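You operate a simulated robot arm through the tools that you are given. There is no shell and no other tool.

Carry out the task below with a simulated robot arm. There is one attempt and no reset: what you move stays moved.

TASK
Give the navy, pink and teal boots one run on the boot dryer.
Fine: orange nozzle in the pink boot, blue in the teal; it blows warm, not hot; switch off after the run. Set down upright: orange dryer nozzle, blue dryer nozzle.

It is judged by the outcome, as a careful person would: the job done as asked, and still so three seconds after it is handed in. It fails if anything else is knocked over, pushed out of place, dropped, spilled or broken.

THE ROBOT
A 7-joint arm with a two-finger parallel gripper, fixed in place. Base frame: the origin is on the floor under the middle of its stand, x ahead of it, y to its left, z up. Units: m, degrees, N and s.
With the tool pointing down near the work surface it reaches from about 0.3 to 0.68 m from the base axis. Its first joint turns from -66.0 to 66.0 degrees. Payload 1.57 kg.
Tool frame: the origin (TCP) lies between the finger pads and is the grasp point; the fingertips stand 0.03 m ahead of it; z points along the fingers, y is the line along which they close. Largest opening 0.11 m; finger width 0.024, thickness 0.012; the body of the gripper, 0.048 by 0.112 m, starts 0.078 m behind the TCP.
Orientation is that of the tool frame in the base frame, as [roll, pitch, yaw] about the fixed x, y, z axes, in that order (R = Rz(yaw) Ry(pitch) Rx(roll)). With the fingers straight down and closing along the base's y, the tool's x points along the base's -x, its y along +y and its z along -z.

THE INTERFACE
- The arm moves only by the tool nudge_tool. Its argument "deltas" is a list that holds one entry, the list of rows, each a list of 7 numbers: the gripper command, from -1 (shut) to 1 (fully open), values between in proportion, then the shift along the tool's x, y, z in units of 400 mm (1.0 is 400 mm), then the turn, a rotation vector about the tool's x, y, z in units of 120 degrees (1.0 is 120 degrees). In form: [[[hand, dx, dy, dz, ax, ay, az], ...]]. A call has 1 to 20 rows; each row is the pose to reach, as a shift and turn from the pose commanded when the call began, along the tool's axes at that moment. A call with a number of a shift or a turn outside -1 to 1 is refused whole. Rows are played at 5 a second. More than 0.05 m and 8.6 degrees between two rows, or a gripper value outside its range, and nothing of the call is played. A pose out of reach is approached as far as the arm can. The call stops where the force on the tool passes 70 N (or 10 N more than at its start, if that is more) or the arm is blocked; 0.2 s more then pass. The fingers move at their own pace (about 0.108 m/s each) and stop on an object; they squeeze with about 24 N. The grip force told is the motor's: it shows also when the fingers shut on nothing. Time passes only in rows, and 0.2 s behind the last, so rows that repeat a pose let the fingers close. It gives the time, the measured TCP pose, the force on the tool (base axes), the opening and the grip force at its end, in the units of the frame above (readings bear some noise), with the torque about the TCP (base axes, N m) and any sound that the robot's microphone picked up, and new pictures: "pictures" is both (left out), scene, wrist or none.
- Cameras (640 x 400 px; columns grow to the right, rows downward): "scene" is fixed at [0.1761, -0.4298, 1.3793]; the picture's right is [0.44, -0.90, 0.00], its down [-0.72, -0.35, -0.60] and it looks along [0.54, 0.26, -0.80] (base axes); focal length 214 px, centre (320, 200). "wrist" rides on the gripper at [0.07, 0.016, -0.141] in the tool frame; the picture's right is [-0.23, 0.97, 0.00], its down [-0.85, -0.20, -0.48] and it looks along [-0.47, -0.11, 0.88] (tool axes); focal length 222 px, centre (320, 200).
- probe_pixels(camera, pixels): for up to 12 pixels [column, row] of the newest picture of that camera ("zoom" is the newest enlarged one), the place [x, y, z] in the base frame of the surface seen there, good to about 0.002 m. No time passes.
- inspect(camera, box): a new picture of the part [left, top, right, bottom] of that camera's present view, enlarged. No time passes.
- hand_in(): hands the job in; it is judged then, once.

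Unless the task says otherwise, let go and move clear before handing in.

The tools are called after "Call:" as name(argument=value, ...) on one line, values as JSON. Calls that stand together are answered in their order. nudge_tool: Moves the arm, as the interface text tells. Its arguments: {"type":"object","properties":{"deltas":{"type":"array"},"pictures":{"type":"string","enum":["both","scene","wrist","none"]}},"required":["deltas"]} The other tools are called the same way: probe_pixels (camera, pixels) gives the place of the surface under pixels of a picture; inspect (camera, box) takes an enlarged picture of a part of a camera's view; hand_in () hands the job in.

At the start:

```text
clock: 0.0
position: [0.4821, -0.0695, 1.1588]
tcp_rot: [179.9, 0.0, -179.9]
ft_force: [0.4, -0.3, 0.6]
moment: [-0.01, 0.0, 0.02]
finger_gap: 0.1101
grip_force: 0.1
```

scene: 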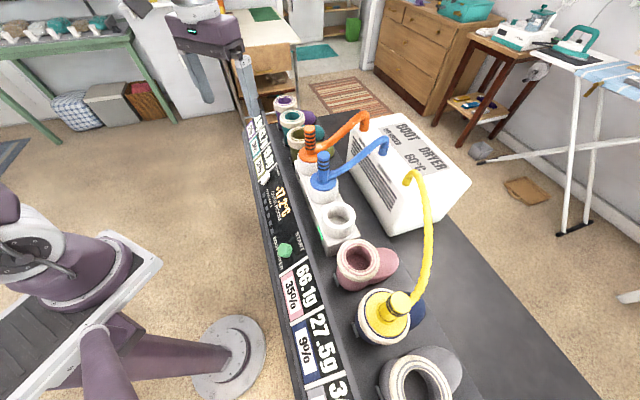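
wrist: 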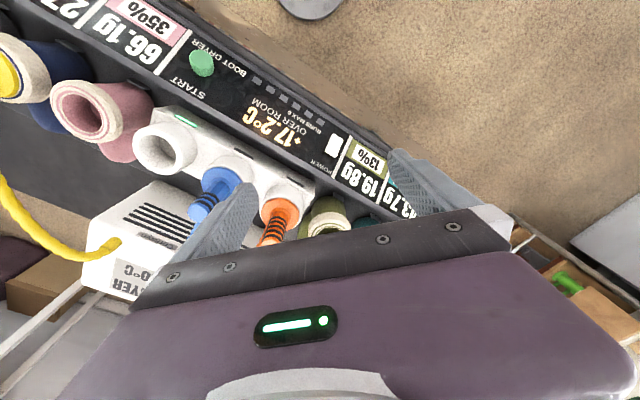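

The scene shows a boot dryer with orange (310,140), blue (323,170) and yellow (398,303) nozzles, the yellow one already seated in the navy boot. I'll look closer at the panel and boots before moving.

Call:
inspect(camera="scene", box=[230, 80, 390, 180])

Call:
inspect(camera="scene", box=[240, 160, 400, 260])

Call:
inspect(camera="scene", box=[270, 230, 490, 400])

Call:
inspect(camera="wrist", box=[140, 20, 420, 240])

```text
4.00 times, centred on (310, 130) of scene
```

zoom: 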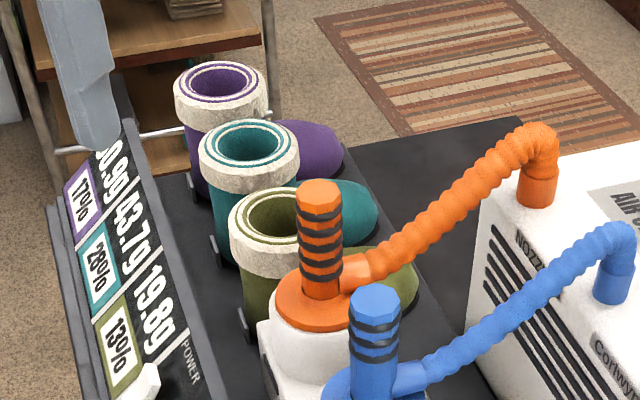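

```text
4.00 times, centred on (320, 210) of scene
```

zoom: 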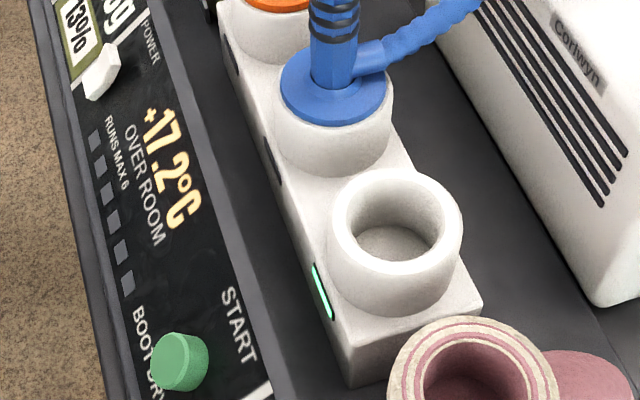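

```text
2.35 times, centred on (380, 315) of scene
```

zoom: 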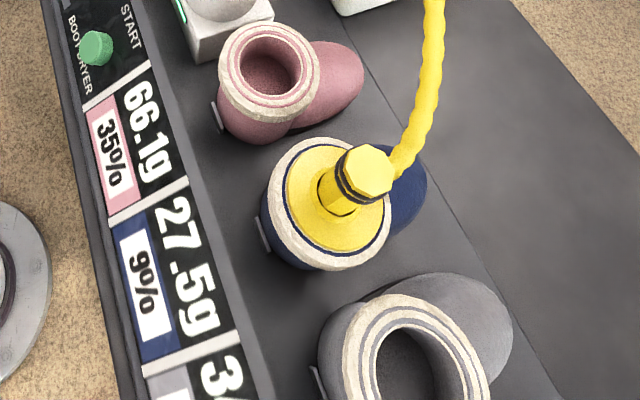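

```text
1.82 times, centred on (280, 130) of wrist
```

zoom: 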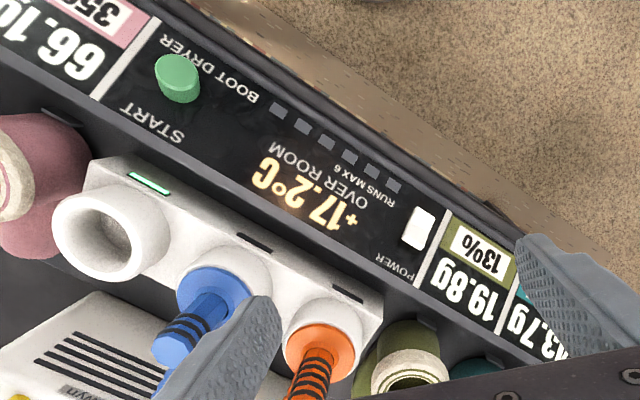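

The console (controls between 13% and 35% cards) shows +17.2 °C over room, six empty run marks, a white power rocker and green START. I'll measure the nozzles, boots, and controls, and read the dryer's label.

Call:
inspect(camera="scene", box=[340, 100, 480, 190])

Call:
probe_pixels(camera="scene", pixels=[[310, 128], [310, 150], [323, 155], [323, 182], [338, 218], [362, 262], [390, 315], [292, 118], [283, 101], [285, 250], [264, 177], [300, 136]])

Call:
probe_pixels(camera="wrist", pixels=[[202, 63], [334, 145], [270, 110], [170, 148], [90, 110], [215, 190], [275, 215], [185, 120], [253, 85], [312, 110], [245, 140], [300, 160]])

```text
4.44 times, centred on (410, 145) of scene
```

zoom: 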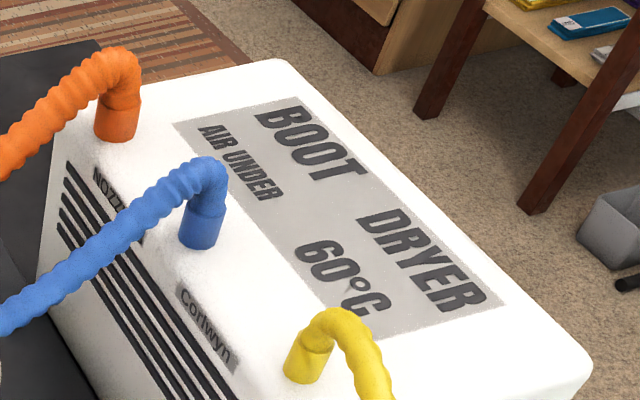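

```text
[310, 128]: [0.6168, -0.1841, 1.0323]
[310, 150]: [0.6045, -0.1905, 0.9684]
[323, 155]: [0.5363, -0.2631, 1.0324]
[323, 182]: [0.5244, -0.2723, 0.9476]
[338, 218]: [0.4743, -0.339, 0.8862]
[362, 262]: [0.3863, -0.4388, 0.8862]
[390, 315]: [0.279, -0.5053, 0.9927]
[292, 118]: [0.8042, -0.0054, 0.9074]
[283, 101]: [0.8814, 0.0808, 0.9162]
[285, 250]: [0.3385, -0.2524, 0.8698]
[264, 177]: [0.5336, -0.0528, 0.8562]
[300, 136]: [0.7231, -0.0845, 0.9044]
```

```text
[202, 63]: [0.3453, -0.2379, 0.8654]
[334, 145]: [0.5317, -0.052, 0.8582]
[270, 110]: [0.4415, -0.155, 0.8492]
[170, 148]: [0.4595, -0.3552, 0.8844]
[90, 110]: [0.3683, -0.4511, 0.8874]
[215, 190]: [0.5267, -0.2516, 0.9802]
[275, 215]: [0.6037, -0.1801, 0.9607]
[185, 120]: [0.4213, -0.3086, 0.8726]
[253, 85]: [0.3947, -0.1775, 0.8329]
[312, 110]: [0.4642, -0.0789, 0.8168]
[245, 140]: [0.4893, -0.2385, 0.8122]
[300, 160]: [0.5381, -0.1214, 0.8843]
```

The dryer's label says "AIR UNDER 60°C"; the docks and boots run along a diagonal line with the teal boot at about (0.80, 0.00). I'll probe rim and nozzle dimensions in detail.

Call:
inspect(camera="scene", box=[265, 90, 345, 140])

Call:
probe_pixels(camera="zoom", pixels=[[140, 120], [190, 205], [280, 220], [310, 240], [100, 230], [200, 270], [400, 300], [220, 220], [130, 200], [280, 260], [395, 200], [330, 130]])

```text
8.00 times, centred on (305, 115) of scene
```

zoom: 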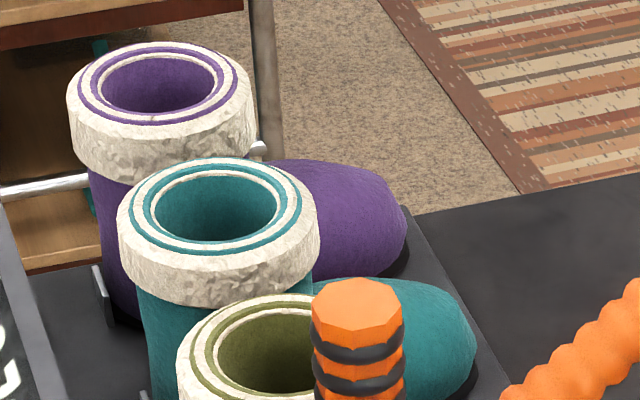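

```text
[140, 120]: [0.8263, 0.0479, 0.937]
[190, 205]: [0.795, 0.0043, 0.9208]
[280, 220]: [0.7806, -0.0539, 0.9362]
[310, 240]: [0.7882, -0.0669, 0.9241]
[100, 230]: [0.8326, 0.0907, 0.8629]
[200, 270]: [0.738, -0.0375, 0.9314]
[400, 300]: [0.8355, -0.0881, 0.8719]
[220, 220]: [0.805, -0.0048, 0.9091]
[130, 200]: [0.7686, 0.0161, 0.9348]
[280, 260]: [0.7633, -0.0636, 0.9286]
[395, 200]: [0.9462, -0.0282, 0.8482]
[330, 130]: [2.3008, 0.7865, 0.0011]
```

The teal boot's rim ellipse spans zoom (118–318, 158–270); I'll probe its rim points and other rims for exact centres.

Call:
probe_pixels(camera="zoom", pixels=[[138, 208], [220, 168], [300, 205], [218, 250], [165, 180], [275, 178], [165, 240], [275, 240], [220, 195], [190, 195], [250, 195], [220, 225]])

Call:
inspect(camera="scene", box=[290, 115, 370, 165])

Call:
probe_pixels(camera="zoom", pixels=[[158, 90], [158, 150], [158, 200], [158, 240], [120, 260], [85, 265], [220, 290], [160, 300], [180, 350], [300, 230], [230, 240], [195, 140]])

```text
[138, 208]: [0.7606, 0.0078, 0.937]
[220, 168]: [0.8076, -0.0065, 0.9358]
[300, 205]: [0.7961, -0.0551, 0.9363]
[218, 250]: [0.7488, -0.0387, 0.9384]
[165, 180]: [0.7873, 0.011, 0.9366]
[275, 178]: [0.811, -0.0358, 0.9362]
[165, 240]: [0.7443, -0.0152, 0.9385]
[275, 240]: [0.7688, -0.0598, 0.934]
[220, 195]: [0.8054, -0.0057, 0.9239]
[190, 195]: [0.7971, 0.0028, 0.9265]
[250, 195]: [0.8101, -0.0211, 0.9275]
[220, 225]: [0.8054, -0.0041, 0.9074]
```

```text
8.00 times, centred on (330, 140) of scene
```

zoom: 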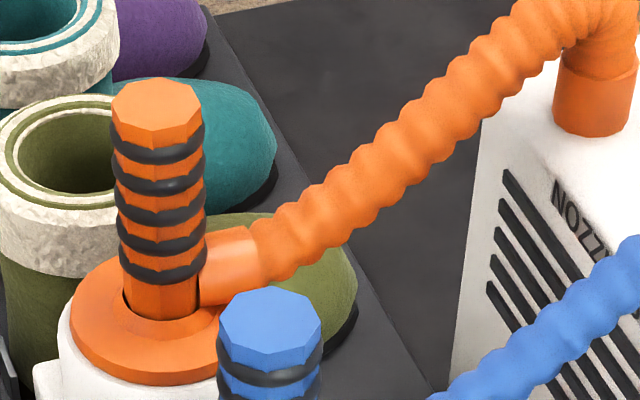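

```text
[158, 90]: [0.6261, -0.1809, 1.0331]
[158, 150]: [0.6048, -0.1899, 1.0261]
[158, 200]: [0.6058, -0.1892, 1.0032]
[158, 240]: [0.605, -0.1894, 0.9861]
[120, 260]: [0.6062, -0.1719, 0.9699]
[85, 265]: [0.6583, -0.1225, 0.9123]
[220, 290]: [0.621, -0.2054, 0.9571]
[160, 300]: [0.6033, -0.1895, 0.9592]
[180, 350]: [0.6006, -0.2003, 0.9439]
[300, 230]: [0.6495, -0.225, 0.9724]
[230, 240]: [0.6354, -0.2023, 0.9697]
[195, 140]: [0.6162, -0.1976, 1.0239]
```

Teal rim centre comes out near (0.778, −0.024, 0.937) and orange handle near (0.615, −0.188), top z 1.033. Next I'll measure the yellow nozzle seated in navy as the model for proper seating, plus pink, blue, and the hose outlets.

Call:
inspect(camera="scene", box=[330, 230, 450, 350])

Call:
probe_pixels(camera="scene", pixels=[[362, 118], [384, 146], [412, 178], [400, 301], [408, 303], [387, 325], [372, 300], [380, 335], [403, 318], [360, 310], [362, 320], [366, 300]])

Call:
inspect(camera="scene", box=[330, 235, 410, 285])

Call:
probe_pixels(camera="zoom", pixels=[[80, 195], [350, 190], [210, 75], [215, 310], [110, 110], [310, 110], [120, 280], [320, 270], [210, 190], [240, 240], [180, 150], [450, 200]])

```text
3.33 times, centred on (390, 290) of scene
```

zoom: 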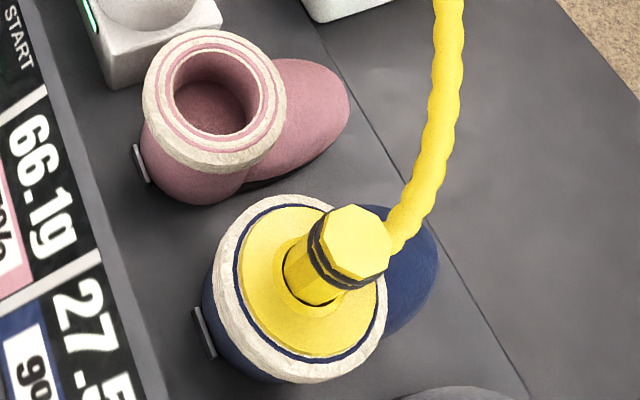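

```text
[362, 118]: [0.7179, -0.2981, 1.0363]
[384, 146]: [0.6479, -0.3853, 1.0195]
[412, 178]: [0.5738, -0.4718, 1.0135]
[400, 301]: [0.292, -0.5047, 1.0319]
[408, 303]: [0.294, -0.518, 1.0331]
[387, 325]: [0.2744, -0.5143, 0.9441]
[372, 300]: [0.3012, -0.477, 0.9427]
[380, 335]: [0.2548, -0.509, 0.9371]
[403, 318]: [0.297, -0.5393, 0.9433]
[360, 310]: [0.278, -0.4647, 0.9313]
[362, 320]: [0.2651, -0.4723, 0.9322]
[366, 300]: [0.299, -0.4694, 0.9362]
```

```text
8.00 times, centred on (370, 260) of scene
```

zoom: 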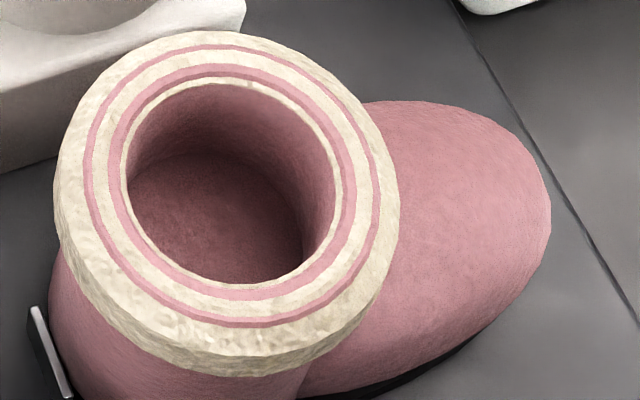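

```text
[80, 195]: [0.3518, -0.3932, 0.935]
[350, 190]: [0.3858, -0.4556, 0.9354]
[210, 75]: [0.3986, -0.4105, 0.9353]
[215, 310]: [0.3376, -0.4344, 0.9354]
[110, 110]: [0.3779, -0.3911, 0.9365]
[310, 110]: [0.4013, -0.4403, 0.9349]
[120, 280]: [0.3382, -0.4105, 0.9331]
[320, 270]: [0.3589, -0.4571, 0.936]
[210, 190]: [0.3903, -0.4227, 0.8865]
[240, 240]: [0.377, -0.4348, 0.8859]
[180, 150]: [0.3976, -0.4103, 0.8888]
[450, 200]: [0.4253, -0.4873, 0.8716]
```

The yellow nozzle shows the model: flange on the rim (z≈0.943 over rim 0.936) with handle top at 1.033, same height as in the docks; pink centre is (0.369, −0.424). The teal boot at 0.78 m is beyond tool-down reach, so I'll test a 45° outward-tilted pose in free air above it.

Call:
nudge_tool(deltas=[[[0.1, -0.09, 0.014, 0.0, 0, -0.047, 0], [0.1, -0.18, 0.028, 0.0, 0, -0.094, 0], [0.1, -0.28, 0.042, 0.0, 0, -0.141, 0], [0.1, -0.37, 0.056, 0.0, 0, -0.188, 0], [0.1, -0.46, 0.07, 0.02, 0, -0.235, 0], [0.1, -0.555, 0.084, 0.05, 0, -0.282, 0], [0.1, -0.65, 0.098, 0.08, 0, -0.329, 0], [0.1, -0.74, 0.1125, 0.1125, 0, -0.375, 0], [0.1, -0.74, 0.1125, 0.1475, 0, -0.375, 0], [0.1, -0.74, 0.1125, 0.1475, 0, -0.375, 0]]])

```text
clock: 2.2
position: [0.7785, -0.0247, 1.1006]
tcp_rot: [179.9, 45.0, 180.0]
ft_force: [-0.5, 0.6, 0.1]
moment: [0.04, -0.01, 0.01]
finger_gap: 0.0608
grip_force: 0.0
```

scene: 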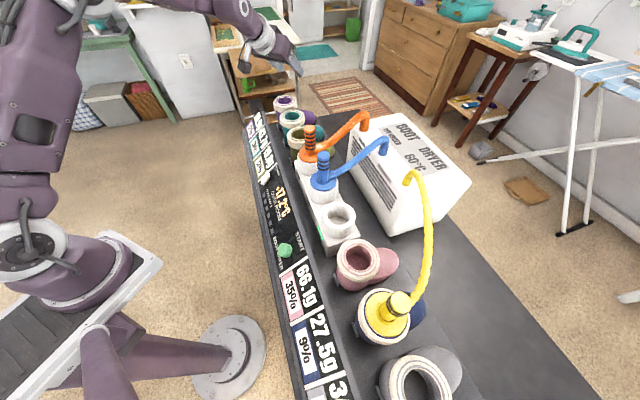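
wrist: 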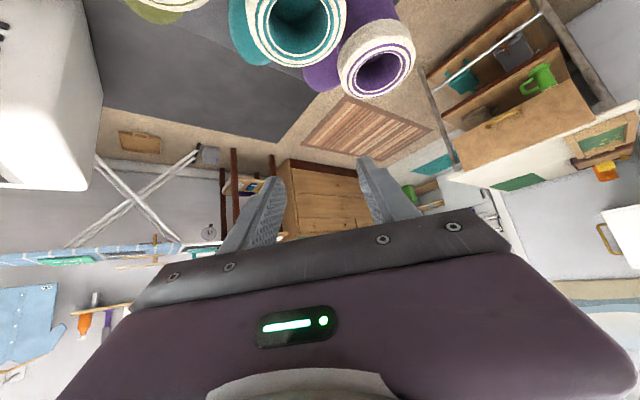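

The 45° tilted pose over teal is reached exactly (0.7785, −0.0247, 1.1006). I'll check that the arm can also descend to the seating height (~1.015) there, with fingers still well above the rim.

Call:
nudge_tool(deltas=[[[0.1, 0.04, 0, 0.04, 0, 0, 0], [0.1, 0.08, 0, 0.08, 0, 0, 0], [0.1, 0.115, 0, 0.115, 0, 0, 0], [0.1, 0.15, 0, 0.15, 0, 0, 0], [0.1, 0.15, 0, 0.15, 0, 0, 0]]], pictures="scene")

```text
clock: 3.4
position: [0.7781, -0.0237, 1.0148]
tcp_rot: [180.0, 45.1, 180.0]
ft_force: [0.3, -0.9, 0.4]
moment: [-0.03, -0.01, -0.01]
finger_gap: 0.0606
grip_force: 0.0
```

scene: 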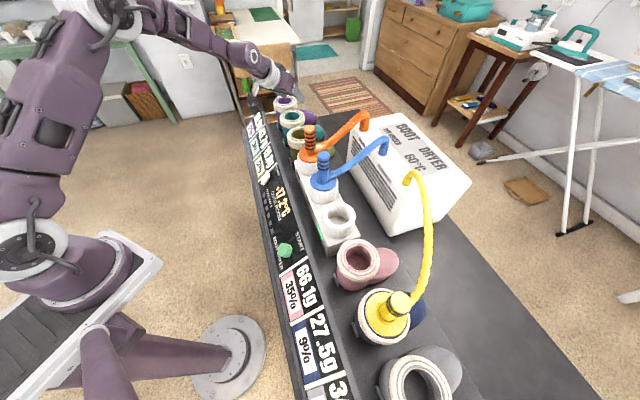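

The arm reaches seating height at teal fine. Now I'll rise and swing back to hover above the orange nozzle with a 30° tilt, fingers set to close along the row so they straddle the hose connector.

Call:
nudge_tool(deltas=[[[0.1, -0.062, 0, -0.062, 0, 0, 0], [0.1, -0.124, 0, -0.124, 0, 0, 0], [0.1, -0.1856, 0, -0.1856, 0, 0, 0], [0.1, -0.1498, -0.0512, -0.2214, 0.029, 0.0148, 0.0378], [0.1, -0.114, -0.1025, -0.2572, 0.058, 0.0296, 0.0756], [0.1, -0.0782, -0.1538, -0.293, 0.087, 0.0444, 0.1134], [0.1, -0.0424, -0.205, -0.3288, 0.116, 0.0592, 0.1512], [0.1, -0.0066, -0.2563, -0.3646, 0.145, 0.0739, 0.1889], [0.1, 0.0292, -0.3075, -0.4004, 0.1739, 0.0887, 0.2267], [0.1, 0.065, -0.3588, -0.4362, 0.2029, 0.1035, 0.2645], [0.1, 0.1008, -0.41, -0.472, 0.2319, 0.1183, 0.3023], [0.1, 0.1008, -0.41, -0.472, 0.2319, 0.1183, 0.3023]]])

```text
clock: 6.0
position: [0.6155, -0.1908, 1.1186]
tcp_rot: [179.9, 30.1, 134.2]
ft_force: [-0.7, -0.8, 0.9]
moment: [0.03, -0.02, -0.02]
finger_gap: 0.0608
grip_force: 0.0
```

scene: 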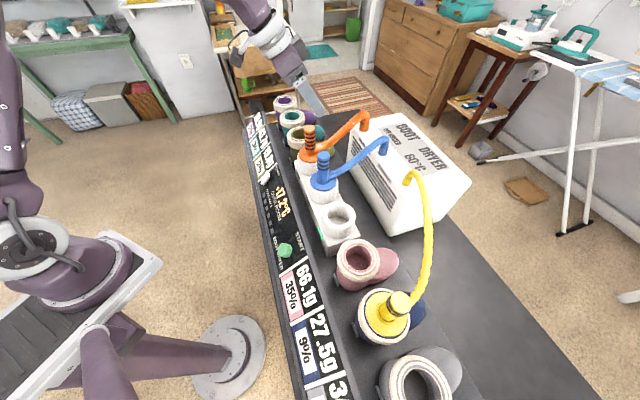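
wrist: 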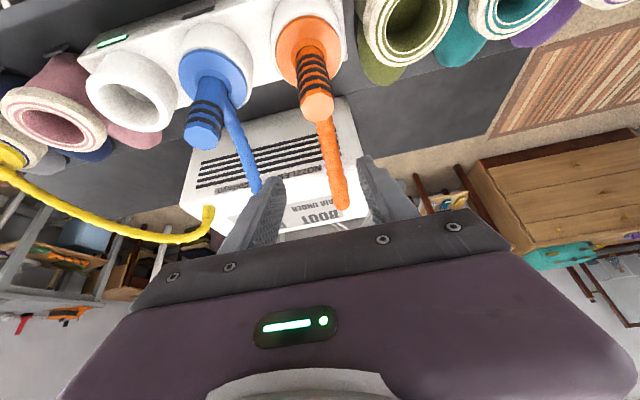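

The tool hovers over the orange nozzle (wrist 317,105 handle end, 303,60 shaft). I'll probe the handle from this side to pin its centre.

Call:
inspect(camera="wrist", box=[260, 10, 380, 130])

Call:
probe_pixels(camera="zoom", pixels=[[318, 315], [290, 320], [348, 315], [318, 290], [318, 345], [250, 210], [300, 210], [340, 190], [220, 130], [330, 120], [225, 215], [255, 240]])

```text
3.33 times, centred on (320, 70) of wrist
```

zoom: 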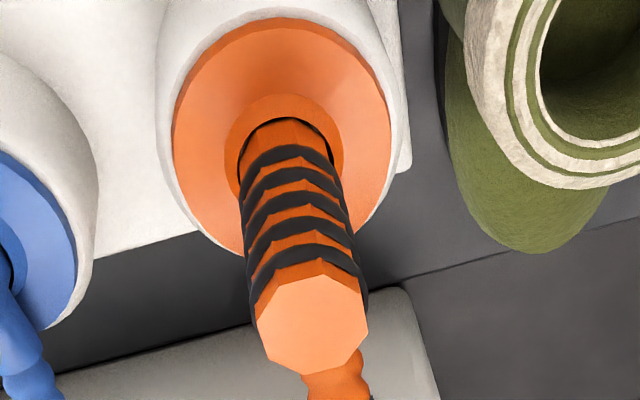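

```text
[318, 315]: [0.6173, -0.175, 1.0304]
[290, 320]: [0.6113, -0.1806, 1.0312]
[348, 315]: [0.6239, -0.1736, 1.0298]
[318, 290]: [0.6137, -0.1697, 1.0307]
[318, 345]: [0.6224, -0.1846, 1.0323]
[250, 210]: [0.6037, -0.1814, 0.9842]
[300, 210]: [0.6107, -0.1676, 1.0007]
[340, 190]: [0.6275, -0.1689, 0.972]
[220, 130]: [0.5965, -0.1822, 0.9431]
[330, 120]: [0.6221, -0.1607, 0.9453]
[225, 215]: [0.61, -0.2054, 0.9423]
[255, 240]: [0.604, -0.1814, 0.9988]
```

The handle axis is near (0.617, −0.180) with top z≈1.031, on the same row line as the boots. I'll align over it and descend partway with fingers straddling, then check clearance.

Call:
nudge_tool(deltas=[[[0.1, 0.0117, 0.0166, -0.0067, 0, 0, 0], [0.1, 0.0117, 0.0166, -0.0067, 0, 0, 0], [0.1, 0.041, 0.0166, 0.044, 0, 0, 0], [0.1, 0.0705, 0.0166, 0.095, 0, 0, 0], [0.1, 0.0992, 0.0166, 0.1448, 0, 0, 0], [0.1, 0.0992, 0.0166, 0.1448, 0, 0, 0]]])

Call:
inspect(camera="wrist", box=[200, 60, 440, 250])

Call:
inspect(camera="scene", box=[270, 70, 390, 160])

```text
clock: 7.4
position: [0.6176, -0.1801, 1.0473]
tcp_rot: [180.0, 30.0, 134.5]
ft_force: [1.1, 0.3, -0.5]
moment: [0.0, -0.02, 0.0]
finger_gap: 0.0605
grip_force: 0.1
```

scene: 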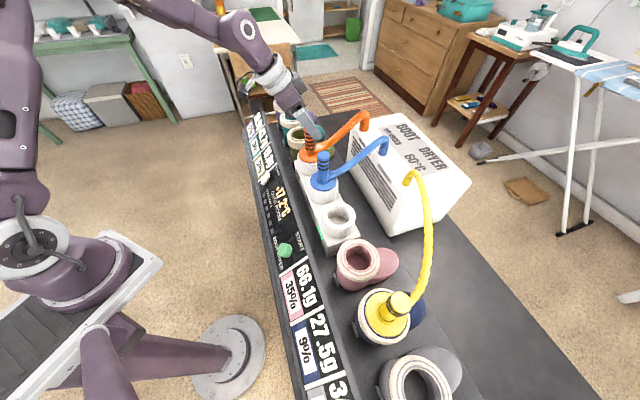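
wrist: 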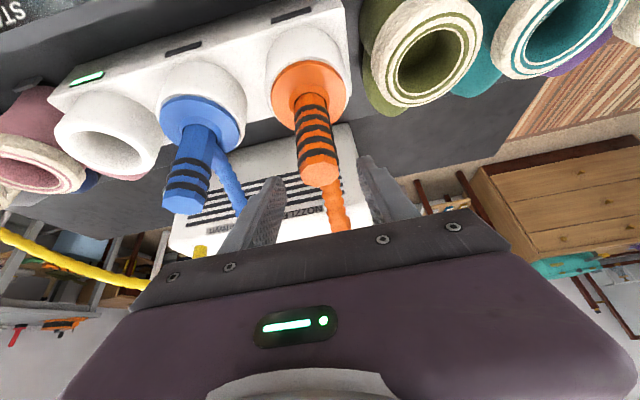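

```text
2.11 times, centred on (320, 155) of wrist
```

zoom: 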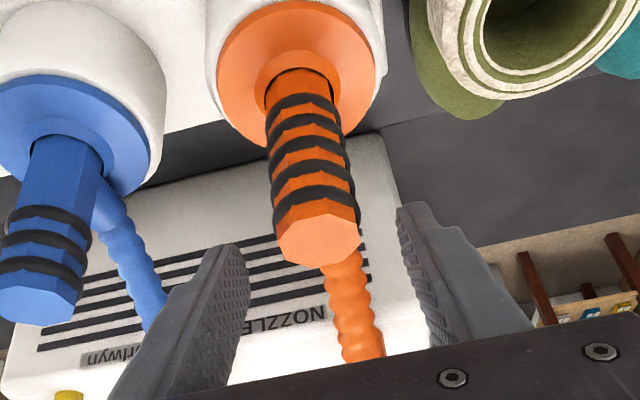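

```text
4.44 times, centred on (330, 115) of scene
```

zoom: 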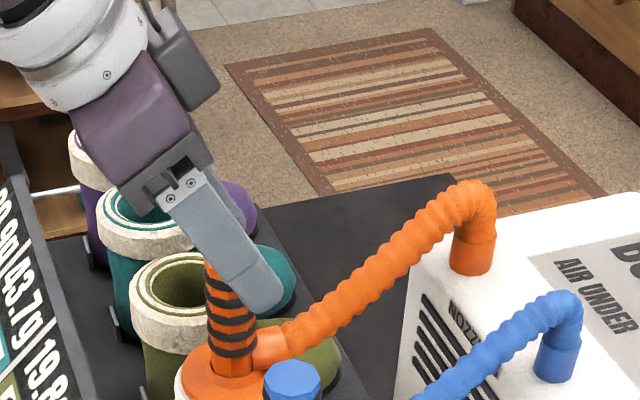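

Fingers straddle the orange handle symmetrically (tips at wrist ~275 and ~368, handle at 320). I'll descend the last 38 mm and look again before closing.

Call:
nudge_tool(deltas=[[[0.1, 0.016, 0, 0.027, 0, 0, 0], [0.1, 0.032, 0, 0.055, 0, 0, 0], [0.1, 0.0473, 0, 0.0818, 0, 0, 0], [0.1, 0.0473, 0, 0.0818, 0, 0, 0]]])

Call:
inspect(camera="wrist", box=[220, 80, 420, 240])

Call:
inspect(camera="scene", box=[280, 100, 360, 170])

```text
clock: 8.4
position: [0.6152, -0.1816, 1.0107]
tcp_rot: [-180.0, 30.0, 134.4]
ft_force: [-0.4, -0.1, -0.2]
moment: [0.03, 0.06, 0.0]
finger_gap: 0.0602
grip_force: 0.0
```

scene: 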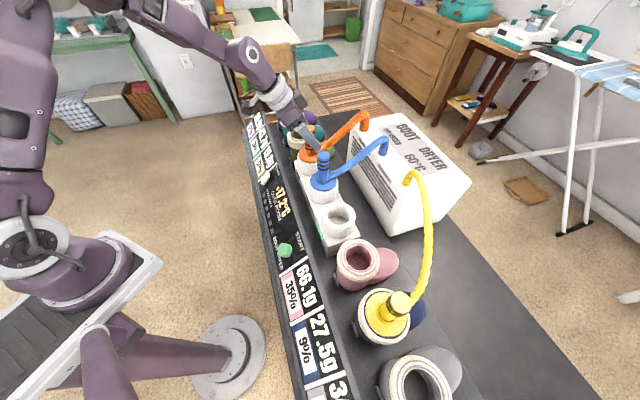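
wrist: 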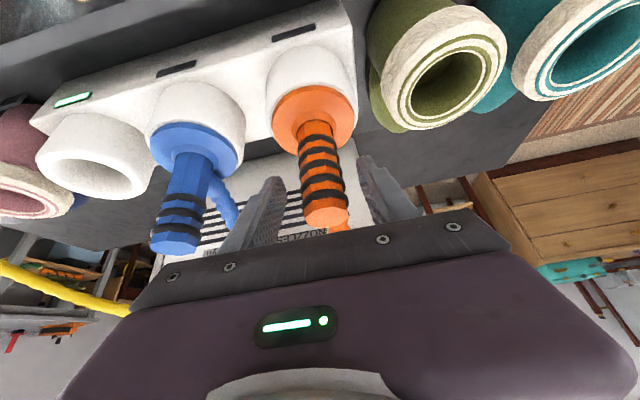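

```text
2.50 times, centred on (320, 160) of wrist
```

zoom: 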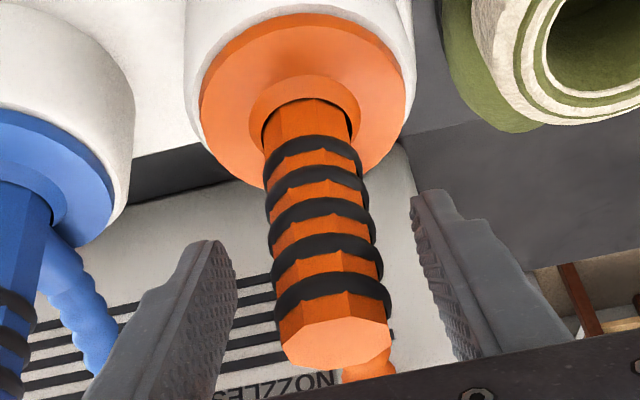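

```text
5.71 times, centred on (320, 135) of scene
```

zoom: 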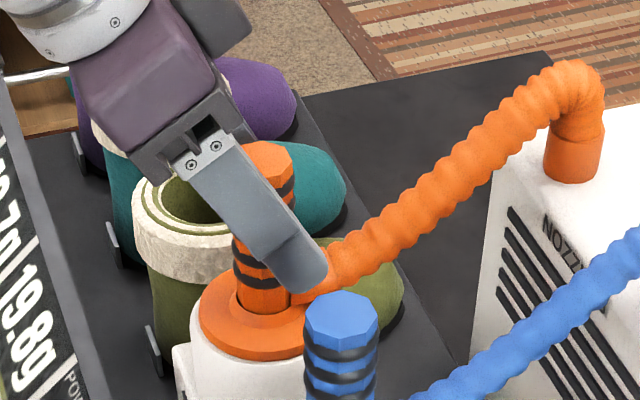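

Pads are centred around the handle and the readings show no contact. Closing the gripper on the orange handle now.

Call:
nudge_tool(deltas=[[[-0.3, 0, 0, 0, 0, 0, 0], [-1, 0, 0, 0, 0, 0, 0], [-1, 0, 0, 0, 0, 0, 0], [-1, 0, 0, 0, 0, 0, 0], [-1, 0, 0, 0, 0, 0, 0]]])

Call:
inspect(camera="wrist", box=[220, 60, 420, 240])

```text
clock: 9.6
position: [0.6161, -0.1802, 1.0119]
tcp_rot: [-180.0, 30.0, 134.4]
ft_force: [0.2, -0.1, -0.4]
moment: [0.01, -0.02, 0.01]
finger_gap: 0.0279
grip_force: 23.9
```

scene: 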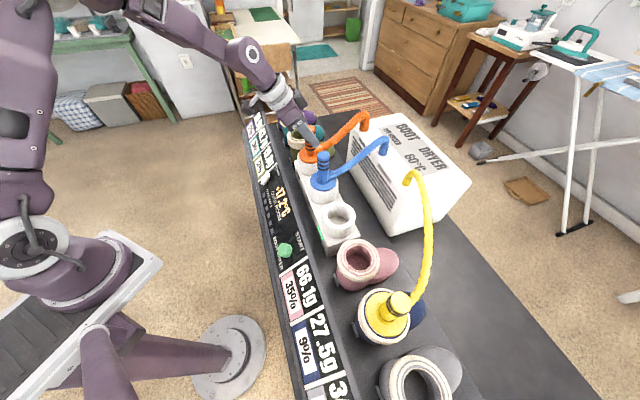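
wrist: 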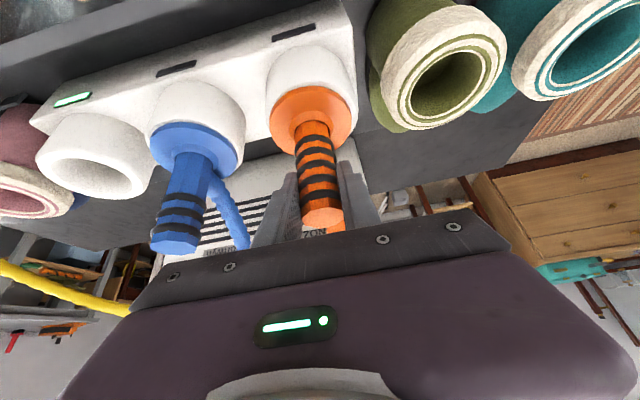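

```text
2.22 times, centred on (320, 150) of wrist
```

zoom: 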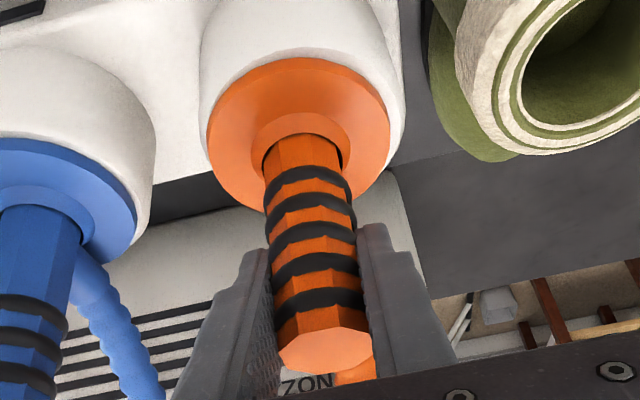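

Firm grip: gap 27.9 mm, 23.9 N, no side load. Lifting straight up slowly, 70 mm.

Call:
nudge_tool(deltas=[[[-1, -0.0125, 0, -0.0217, 0, 0, 0], [-1, -0.025, 0, -0.0433, 0, 0, 0], [-1, -0.0375, 0, -0.065, 0, 0, 0], [-1, -0.05, 0, -0.0866, 0, 0, 0], [-1, -0.0625, 0, -0.1083, 0, 0, 0], [-1, -0.075, 0, -0.13, 0, 0, 0], [-1, -0.0875, 0, -0.1516, 0, 0, 0], [-1, -0.0875, 0, -0.1516, 0, 0, 0]]])

Call:
inspect(camera="scene", box=[280, 80, 400, 180])

```text
clock: 11.4
position: [0.6171, -0.1801, 1.0822]
tcp_rot: [-180.0, 30.1, 134.3]
ft_force: [0.7, -0.5, -1.4]
moment: [-0.02, 0.0, -0.01]
finger_gap: 0.028
grip_force: 24.0
```

scene: 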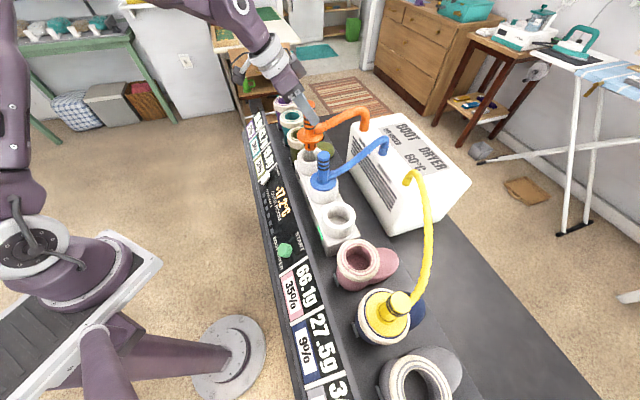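
wrist: 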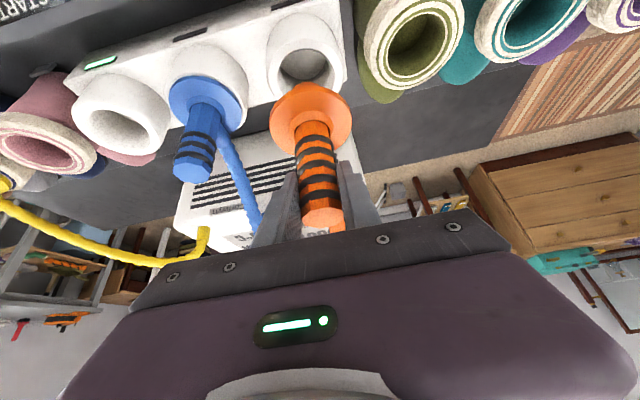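

```text
4.00 times, centred on (340, 130) of scene
```

zoom: 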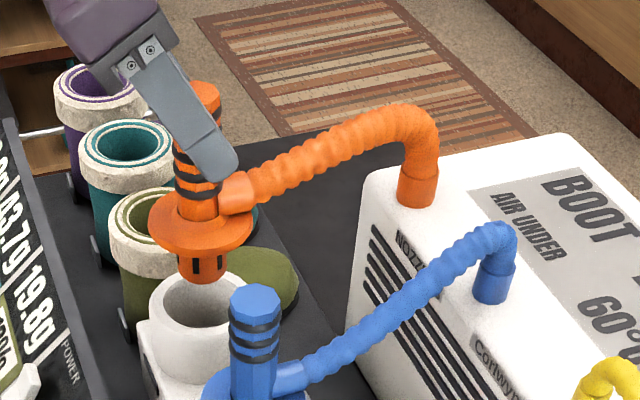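

Orange nozzle is free of its dock (short slotted stem visible, ~1.4 N load). I'll raise it to clear the blue handle and start across toward pink, watching the hose load.

Call:
nudge_tool(deltas=[[[-1, -0.031, 0, -0.054, 0, 0, 0], [-1, -0.0625, 0, -0.108, 0, 0, 0], [-1, -0.094, 0, -0.162, 0, 0, 0], [-1, -0.125, 0, -0.2165, 0, 0, 0], [-1, -0.125, -0.075, -0.216, 0, 0, 0], [-1, -0.125, -0.15, -0.216, 0, 0, 0], [-1, -0.125, -0.225, -0.216, 0, 0, 0], [-1, -0.125, -0.3, -0.215, 0, 0, 0], [-1, -0.125, -0.375, -0.215, 0, 0, 0], [-1, -0.125, -0.375, -0.215, 0, 0, 0]]])

```text
clock: 13.6
position: [0.5091, -0.2867, 1.1813]
tcp_rot: [179.9, 29.9, 134.4]
ft_force: [-0.5, -0.6, -1.3]
moment: [-0.01, 0.0, 0.01]
finger_gap: 0.0281
grip_force: 24.0
```

scene: 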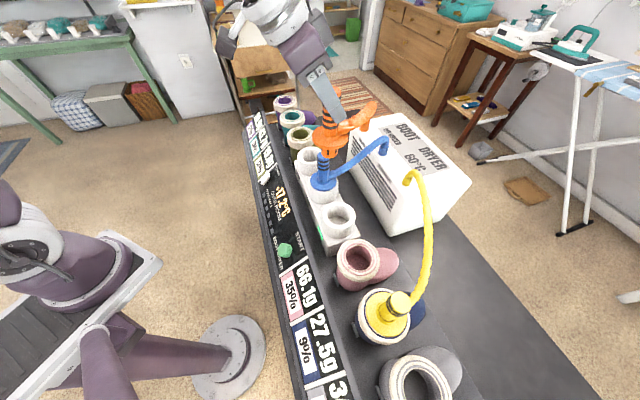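
wrist: 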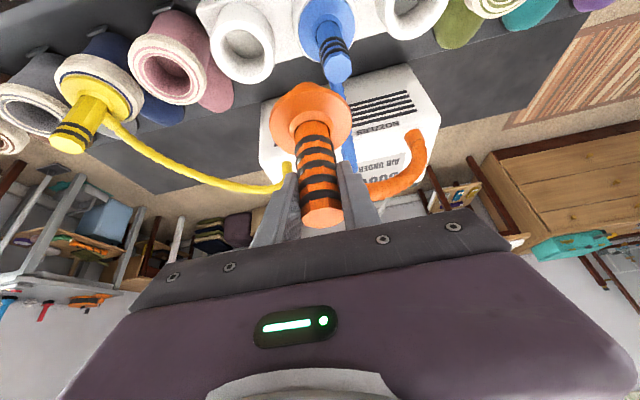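

No drag from the hose, and the nozzle has cleared the blue handle. Continuing across to above the pink boot.

Call:
nudge_tool(deltas=[[[-1, 0, -0.071, 0, 0, 0, 0], [-1, 0, -0.142, 0.001, 0, 0, 0], [-1, 0, -0.213, 0.001, 0, 0, 0], [-1, 0, -0.284, 0.002, 0, 0, 0], [-1, 0, -0.355, 0.003, 0, 0, 0], [-1, 0, -0.426, 0.003, 0, 0, 0], [-1, 0.0007, -0.4948, 0.0038, 0, 0, 0], [-1, 0.0007, -0.4948, 0.0038, 0, 0, 0], [-1, 0.0007, -0.4948, 0.0038, 0, 0, 0]]])

Call:
inspect(camera="wrist", box=[200, 40, 440, 240])

Call:
inspect(camera="scene", box=[300, 160, 460, 290])

```text
clock: 15.6
position: [0.366, -0.4214, 1.1751]
tcp_rot: [-180.0, 29.9, 134.4]
ft_force: [0.2, -0.6, -0.5]
moment: [0.01, 0.0, -0.04]
finger_gap: 0.0279
grip_force: 24.1
```

scene: 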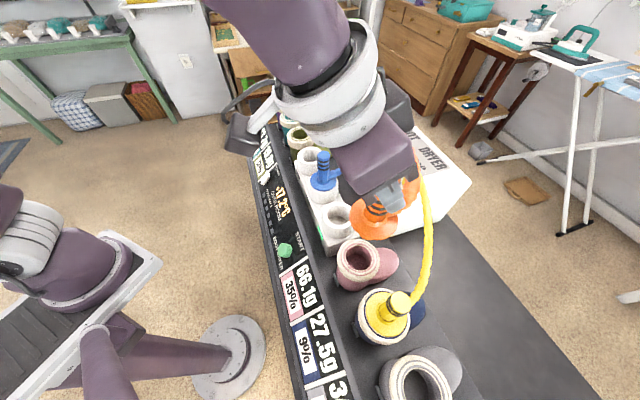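
wrist: 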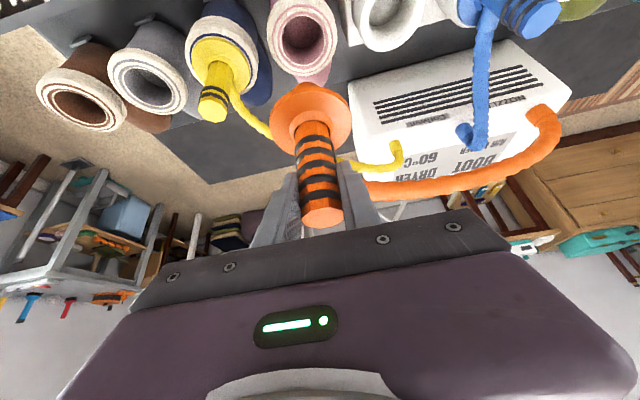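

```text
2.00 times, centred on (320, 140) of wrist
```

zoom: 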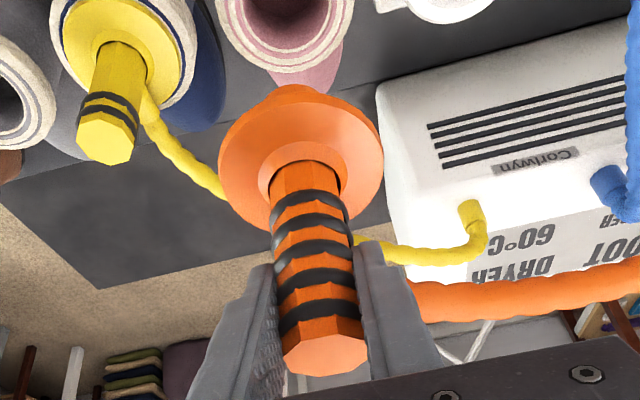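

```text
3.08 times, centred on (380, 225) of scene
```

zoom: 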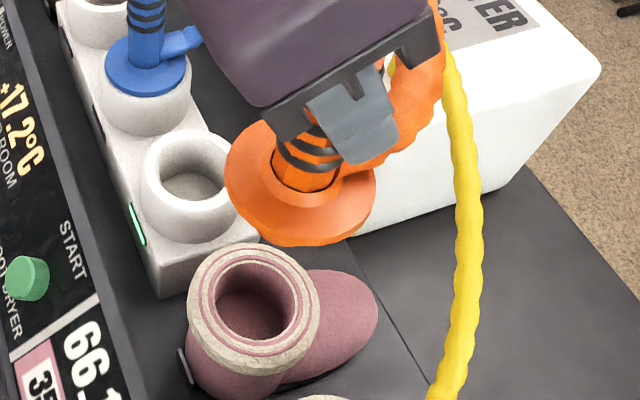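

Orange nozzle hovers above pink (zoom flange 228–375, 120–245). I'll probe the flange edge to find the nozzle's actual centre before lowering.

Call:
probe_pixels(camera="zoom", pixels=[[231, 185], [255, 220], [300, 238], [345, 225], [370, 195], [240, 150], [258, 130], [300, 225], [280, 200], [340, 205]])

Call:
probe_pixels(camera="wrist", pixels=[[275, 125], [290, 95], [340, 100], [347, 125], [300, 90], [320, 215], [285, 140], [342, 140], [310, 100]])

```text
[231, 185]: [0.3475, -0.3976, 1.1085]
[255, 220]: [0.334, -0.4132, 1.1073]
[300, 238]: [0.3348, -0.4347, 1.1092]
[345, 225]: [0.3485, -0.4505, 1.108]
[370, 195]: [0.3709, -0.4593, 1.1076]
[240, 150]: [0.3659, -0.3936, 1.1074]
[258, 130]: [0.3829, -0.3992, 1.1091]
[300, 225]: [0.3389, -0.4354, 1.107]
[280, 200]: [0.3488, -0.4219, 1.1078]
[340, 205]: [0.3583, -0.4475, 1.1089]
```

```text
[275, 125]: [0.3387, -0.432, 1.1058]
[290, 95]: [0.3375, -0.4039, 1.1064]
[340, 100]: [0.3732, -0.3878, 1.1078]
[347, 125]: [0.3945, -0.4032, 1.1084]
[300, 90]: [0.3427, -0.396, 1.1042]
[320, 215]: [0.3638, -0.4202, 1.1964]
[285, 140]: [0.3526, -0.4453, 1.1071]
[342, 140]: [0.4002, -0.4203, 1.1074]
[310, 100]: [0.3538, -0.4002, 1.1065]
```

The nozzle is level (flange z 1.106–1.109) with centre ≈(0.3665, −0.423), about 3 mm off the pink centre. I'll correct that and lower 110 mm so the stem stops just above the rim.

Call:
nudge_tool(deltas=[[[-1, -0.005, 0.0028, 0.003, 0, 0, 0], [-1, 0.022, 0.0028, 0.051, 0, 0, 0], [-1, 0.05, 0.0028, 0.099, 0, 0, 0], [-1, 0.078, 0.0028, 0.147, 0, 0, 0], [-1, 0.105, 0.0028, 0.194, 0, 0, 0], [-1, 0.1322, 0.0028, 0.2413, 0, 0, 0], [-1, 0.1322, 0.0028, 0.2413, 0, 0, 0]]])

Call:
inspect(camera="wrist", box=[220, 40, 420, 200])

Call:
inspect(camera="scene", box=[310, 190, 450, 300])

```text
clock: 17.2
position: [0.3701, -0.4231, 1.0685]
tcp_rot: [-180.0, 30.0, 134.4]
ft_force: [0.2, -0.6, -0.1]
moment: [0.01, -0.02, -0.02]
finger_gap: 0.0279
grip_force: 24.0
```

scene: 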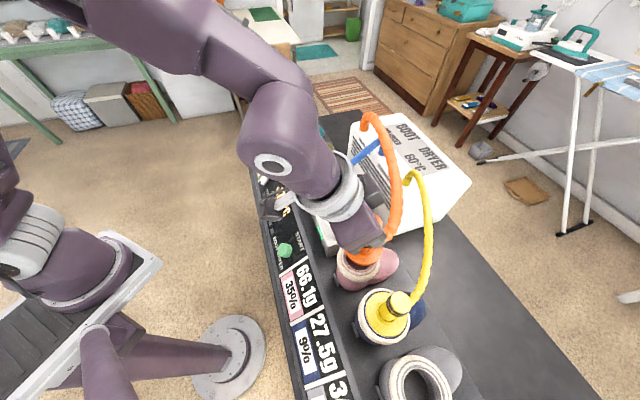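
wrist: 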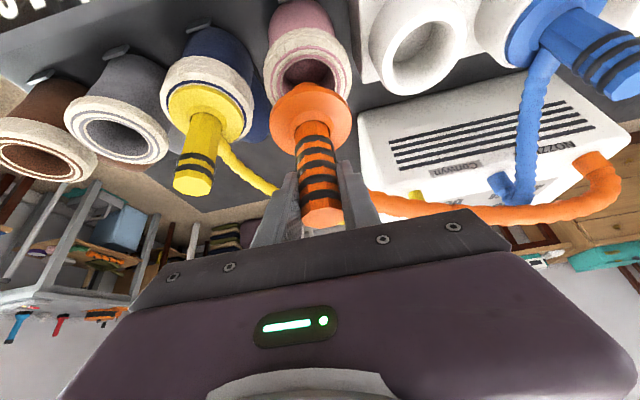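

```text
2.50 times, centred on (320, 120) of wrist
```

zoom: 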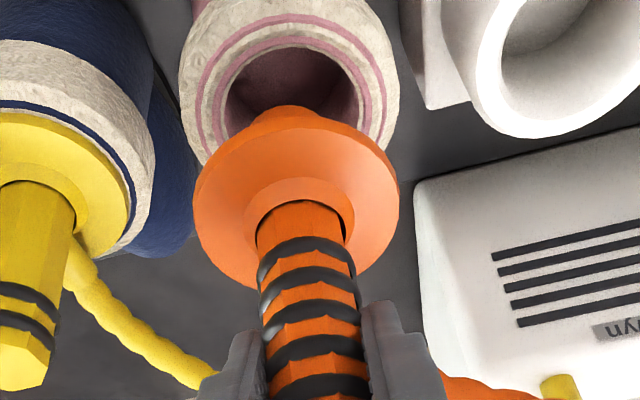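

```text
3.64 times, centred on (380, 245) of scene
```

zoom: 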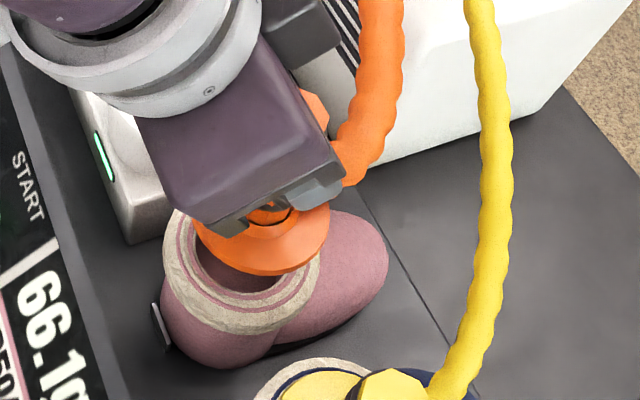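

Measured tool position (0.3701, −0.4231) puts the stem over the opening centre. Lowering slowly another 53 mm, to just above seating height.

Call:
nudge_tool(deltas=[[[-1, 0.0095, 0, 0.0164, 0, 0, 0], [-1, 0.019, 0, 0.0328, 0, 0, 0], [-1, 0.0285, 0, 0.0492, 0, 0, 0], [-1, 0.038, 0, 0.0656, 0, 0, 0], [-1, 0.0475, 0, 0.082, 0, 0, 0], [-1, 0.057, 0, 0.0985, 0, 0, 0], [-1, 0.0663, 0, 0.1148, 0, 0, 0], [-1, 0.0663, 0, 0.1148, 0, 0, 0]]])

Call:
inspect(camera="wrist", box=[220, 40, 420, 200])

Call:
inspect(camera="scene", box=[310, 200, 430, 300])

```text
clock: 19.0
position: [0.3728, -0.4255, 1.0168]
tcp_rot: [-180.0, 30.0, 134.4]
ft_force: [-0.2, -0.5, -1.1]
moment: [-0.02, -0.01, 0.02]
finger_gap: 0.0279
grip_force: 23.3
```

scene: 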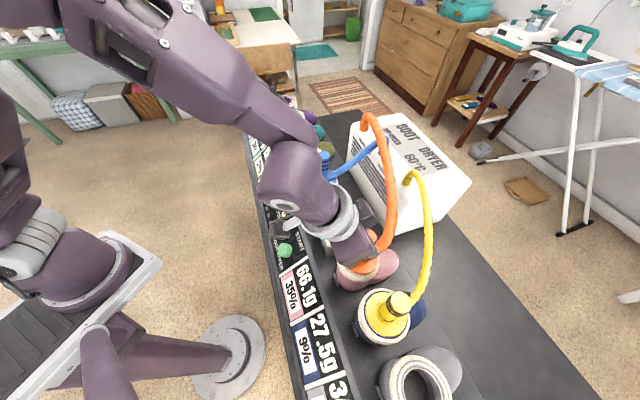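
wrist: 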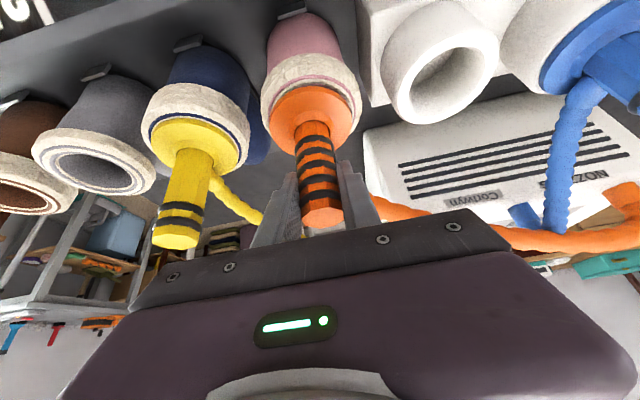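

```text
2.50 times, centred on (320, 120) of wrist
```

zoom: 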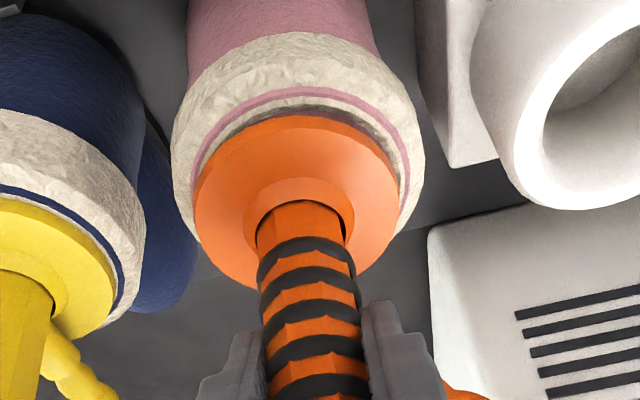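

```text
4.00 times, centred on (370, 250) of scene
```

zoom: 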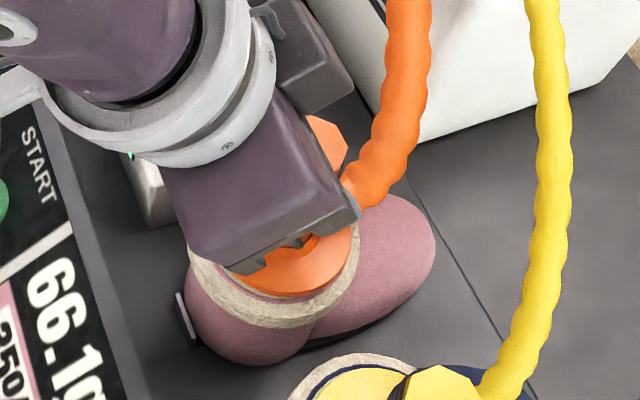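

The flange is hovering just above the rim (zoom 195–400). I'll probe flange edge and rim to judge centring before the last few millimetres.

Call:
probe_pixels(camera="wrist", pixels=[[271, 124], [350.5, 120], [310, 88], [281, 104], [340, 101], [295, 151], [274, 115], [346, 135]])

Call:
probe_pixels(camera="wrist", pixels=[[265, 110], [358, 110], [310, 80], [270, 95], [350, 92], [290, 83], [333, 82]])

Call:
probe_pixels(camera="zoom", pixels=[[240, 288], [270, 290], [310, 288], [345, 260], [353, 230], [205, 280], [240, 315], [290, 318], [340, 295], [357, 260], [362, 230]])

```text
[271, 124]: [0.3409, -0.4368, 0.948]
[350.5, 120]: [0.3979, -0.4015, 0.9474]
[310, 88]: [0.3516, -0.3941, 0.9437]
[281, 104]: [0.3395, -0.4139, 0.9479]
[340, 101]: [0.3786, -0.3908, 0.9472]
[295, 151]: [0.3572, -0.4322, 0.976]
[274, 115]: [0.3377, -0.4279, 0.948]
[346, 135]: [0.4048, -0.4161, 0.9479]
```

```text
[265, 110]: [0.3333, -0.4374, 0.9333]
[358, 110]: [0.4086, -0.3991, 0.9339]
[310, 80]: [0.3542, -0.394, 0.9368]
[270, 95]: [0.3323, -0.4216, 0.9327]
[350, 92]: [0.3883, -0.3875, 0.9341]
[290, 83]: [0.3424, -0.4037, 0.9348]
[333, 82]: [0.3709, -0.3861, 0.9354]
```

```text
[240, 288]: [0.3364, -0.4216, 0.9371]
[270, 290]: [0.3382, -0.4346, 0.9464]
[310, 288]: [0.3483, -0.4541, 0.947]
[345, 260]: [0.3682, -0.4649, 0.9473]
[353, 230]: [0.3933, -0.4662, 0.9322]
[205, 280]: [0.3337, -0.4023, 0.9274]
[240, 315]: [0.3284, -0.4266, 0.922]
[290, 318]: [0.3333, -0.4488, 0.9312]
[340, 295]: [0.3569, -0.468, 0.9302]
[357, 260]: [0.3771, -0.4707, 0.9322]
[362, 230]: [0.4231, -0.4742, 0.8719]
```

Flange centre (≈0.371, −0.427) is ~3 mm beyond the boot centre on the far side, and flange is ~4 mm above seated height. I'll shift it back 3 mm and lower to contact gently.

Call:
nudge_tool(deltas=[[[-1, 0.0067, 0.0008, -0.004, 0, 0, 0], [-1, 0.0067, 0.0008, -0.004, 0, 0, 0], [-1, 0.0086, 0.0008, -0.0008, 0, 0, 0], [-1, 0.0105, 0.0008, 0.0025, 0, 0, 0], [-1, 0.0118, 0.0008, 0.0047, 0, 0, 0], [-1, 0.0118, 0.0008, 0.0047, 0, 0, 0]]], pictures="wrist")

Call:
inspect(camera="wrist", box=[220, 40, 420, 200])

Call:
probe_pixels(camera="wrist", pixels=[[271, 124], [350.5, 120], [310, 92], [281, 106], [340, 103], [346, 135]])

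```text
clock: 20.4
position: [0.3691, -0.4237, 1.0122]
tcp_rot: [-180.0, 30.0, 134.4]
ft_force: [0.9, -0.3, -1.5]
moment: [-0.02, 0.03, -0.01]
finger_gap: 0.0282
grip_force: 24.5
```

wrist: 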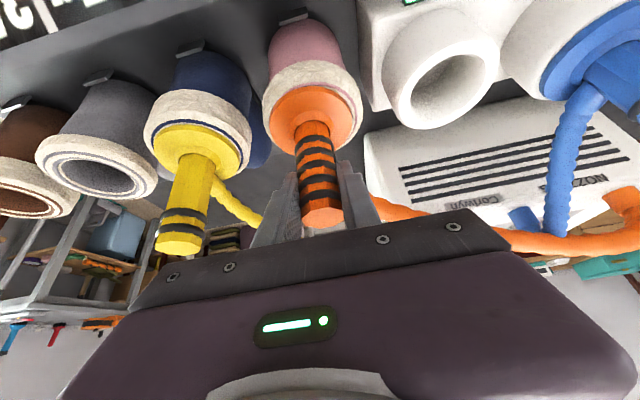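

```text
2.50 times, centred on (320, 120) of wrist
```

zoom: 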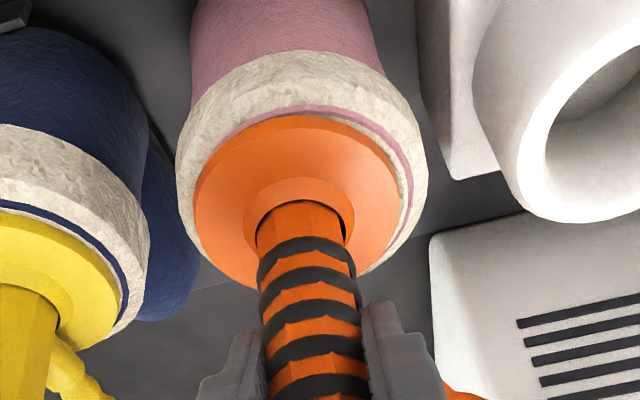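

```text
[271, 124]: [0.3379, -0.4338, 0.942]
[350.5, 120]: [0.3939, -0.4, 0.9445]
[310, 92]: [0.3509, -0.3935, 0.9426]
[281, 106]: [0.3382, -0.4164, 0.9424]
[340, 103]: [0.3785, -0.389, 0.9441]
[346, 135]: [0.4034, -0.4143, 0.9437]
```

Flange now at z≈0.943, same as the seated yellow one, and centred on the rim. I'll lower 1.5 mm more to confirm contact by force.

Call:
nudge_tool(deltas=[[[-1, 0.0006, 0, 0.0011, 0, 0, 0], [-1, 0.0012, 0, 0.0022, 0, 0, 0], [-1, 0.0019, 0, 0.0033, 0, 0, 0], [-1, 0.0019, 0, 0.0033, 0, 0, 0]]], pictures="none")

```text
clock: 21.4
position: [0.369, -0.4235, 1.012]
tcp_rot: [180.0, 30.1, 134.4]
ft_force: [-0.8, -0.1, 3.0]
moment: [0.07, 0.09, 0.01]
finger_gap: 0.0282
grip_force: 24.7
```

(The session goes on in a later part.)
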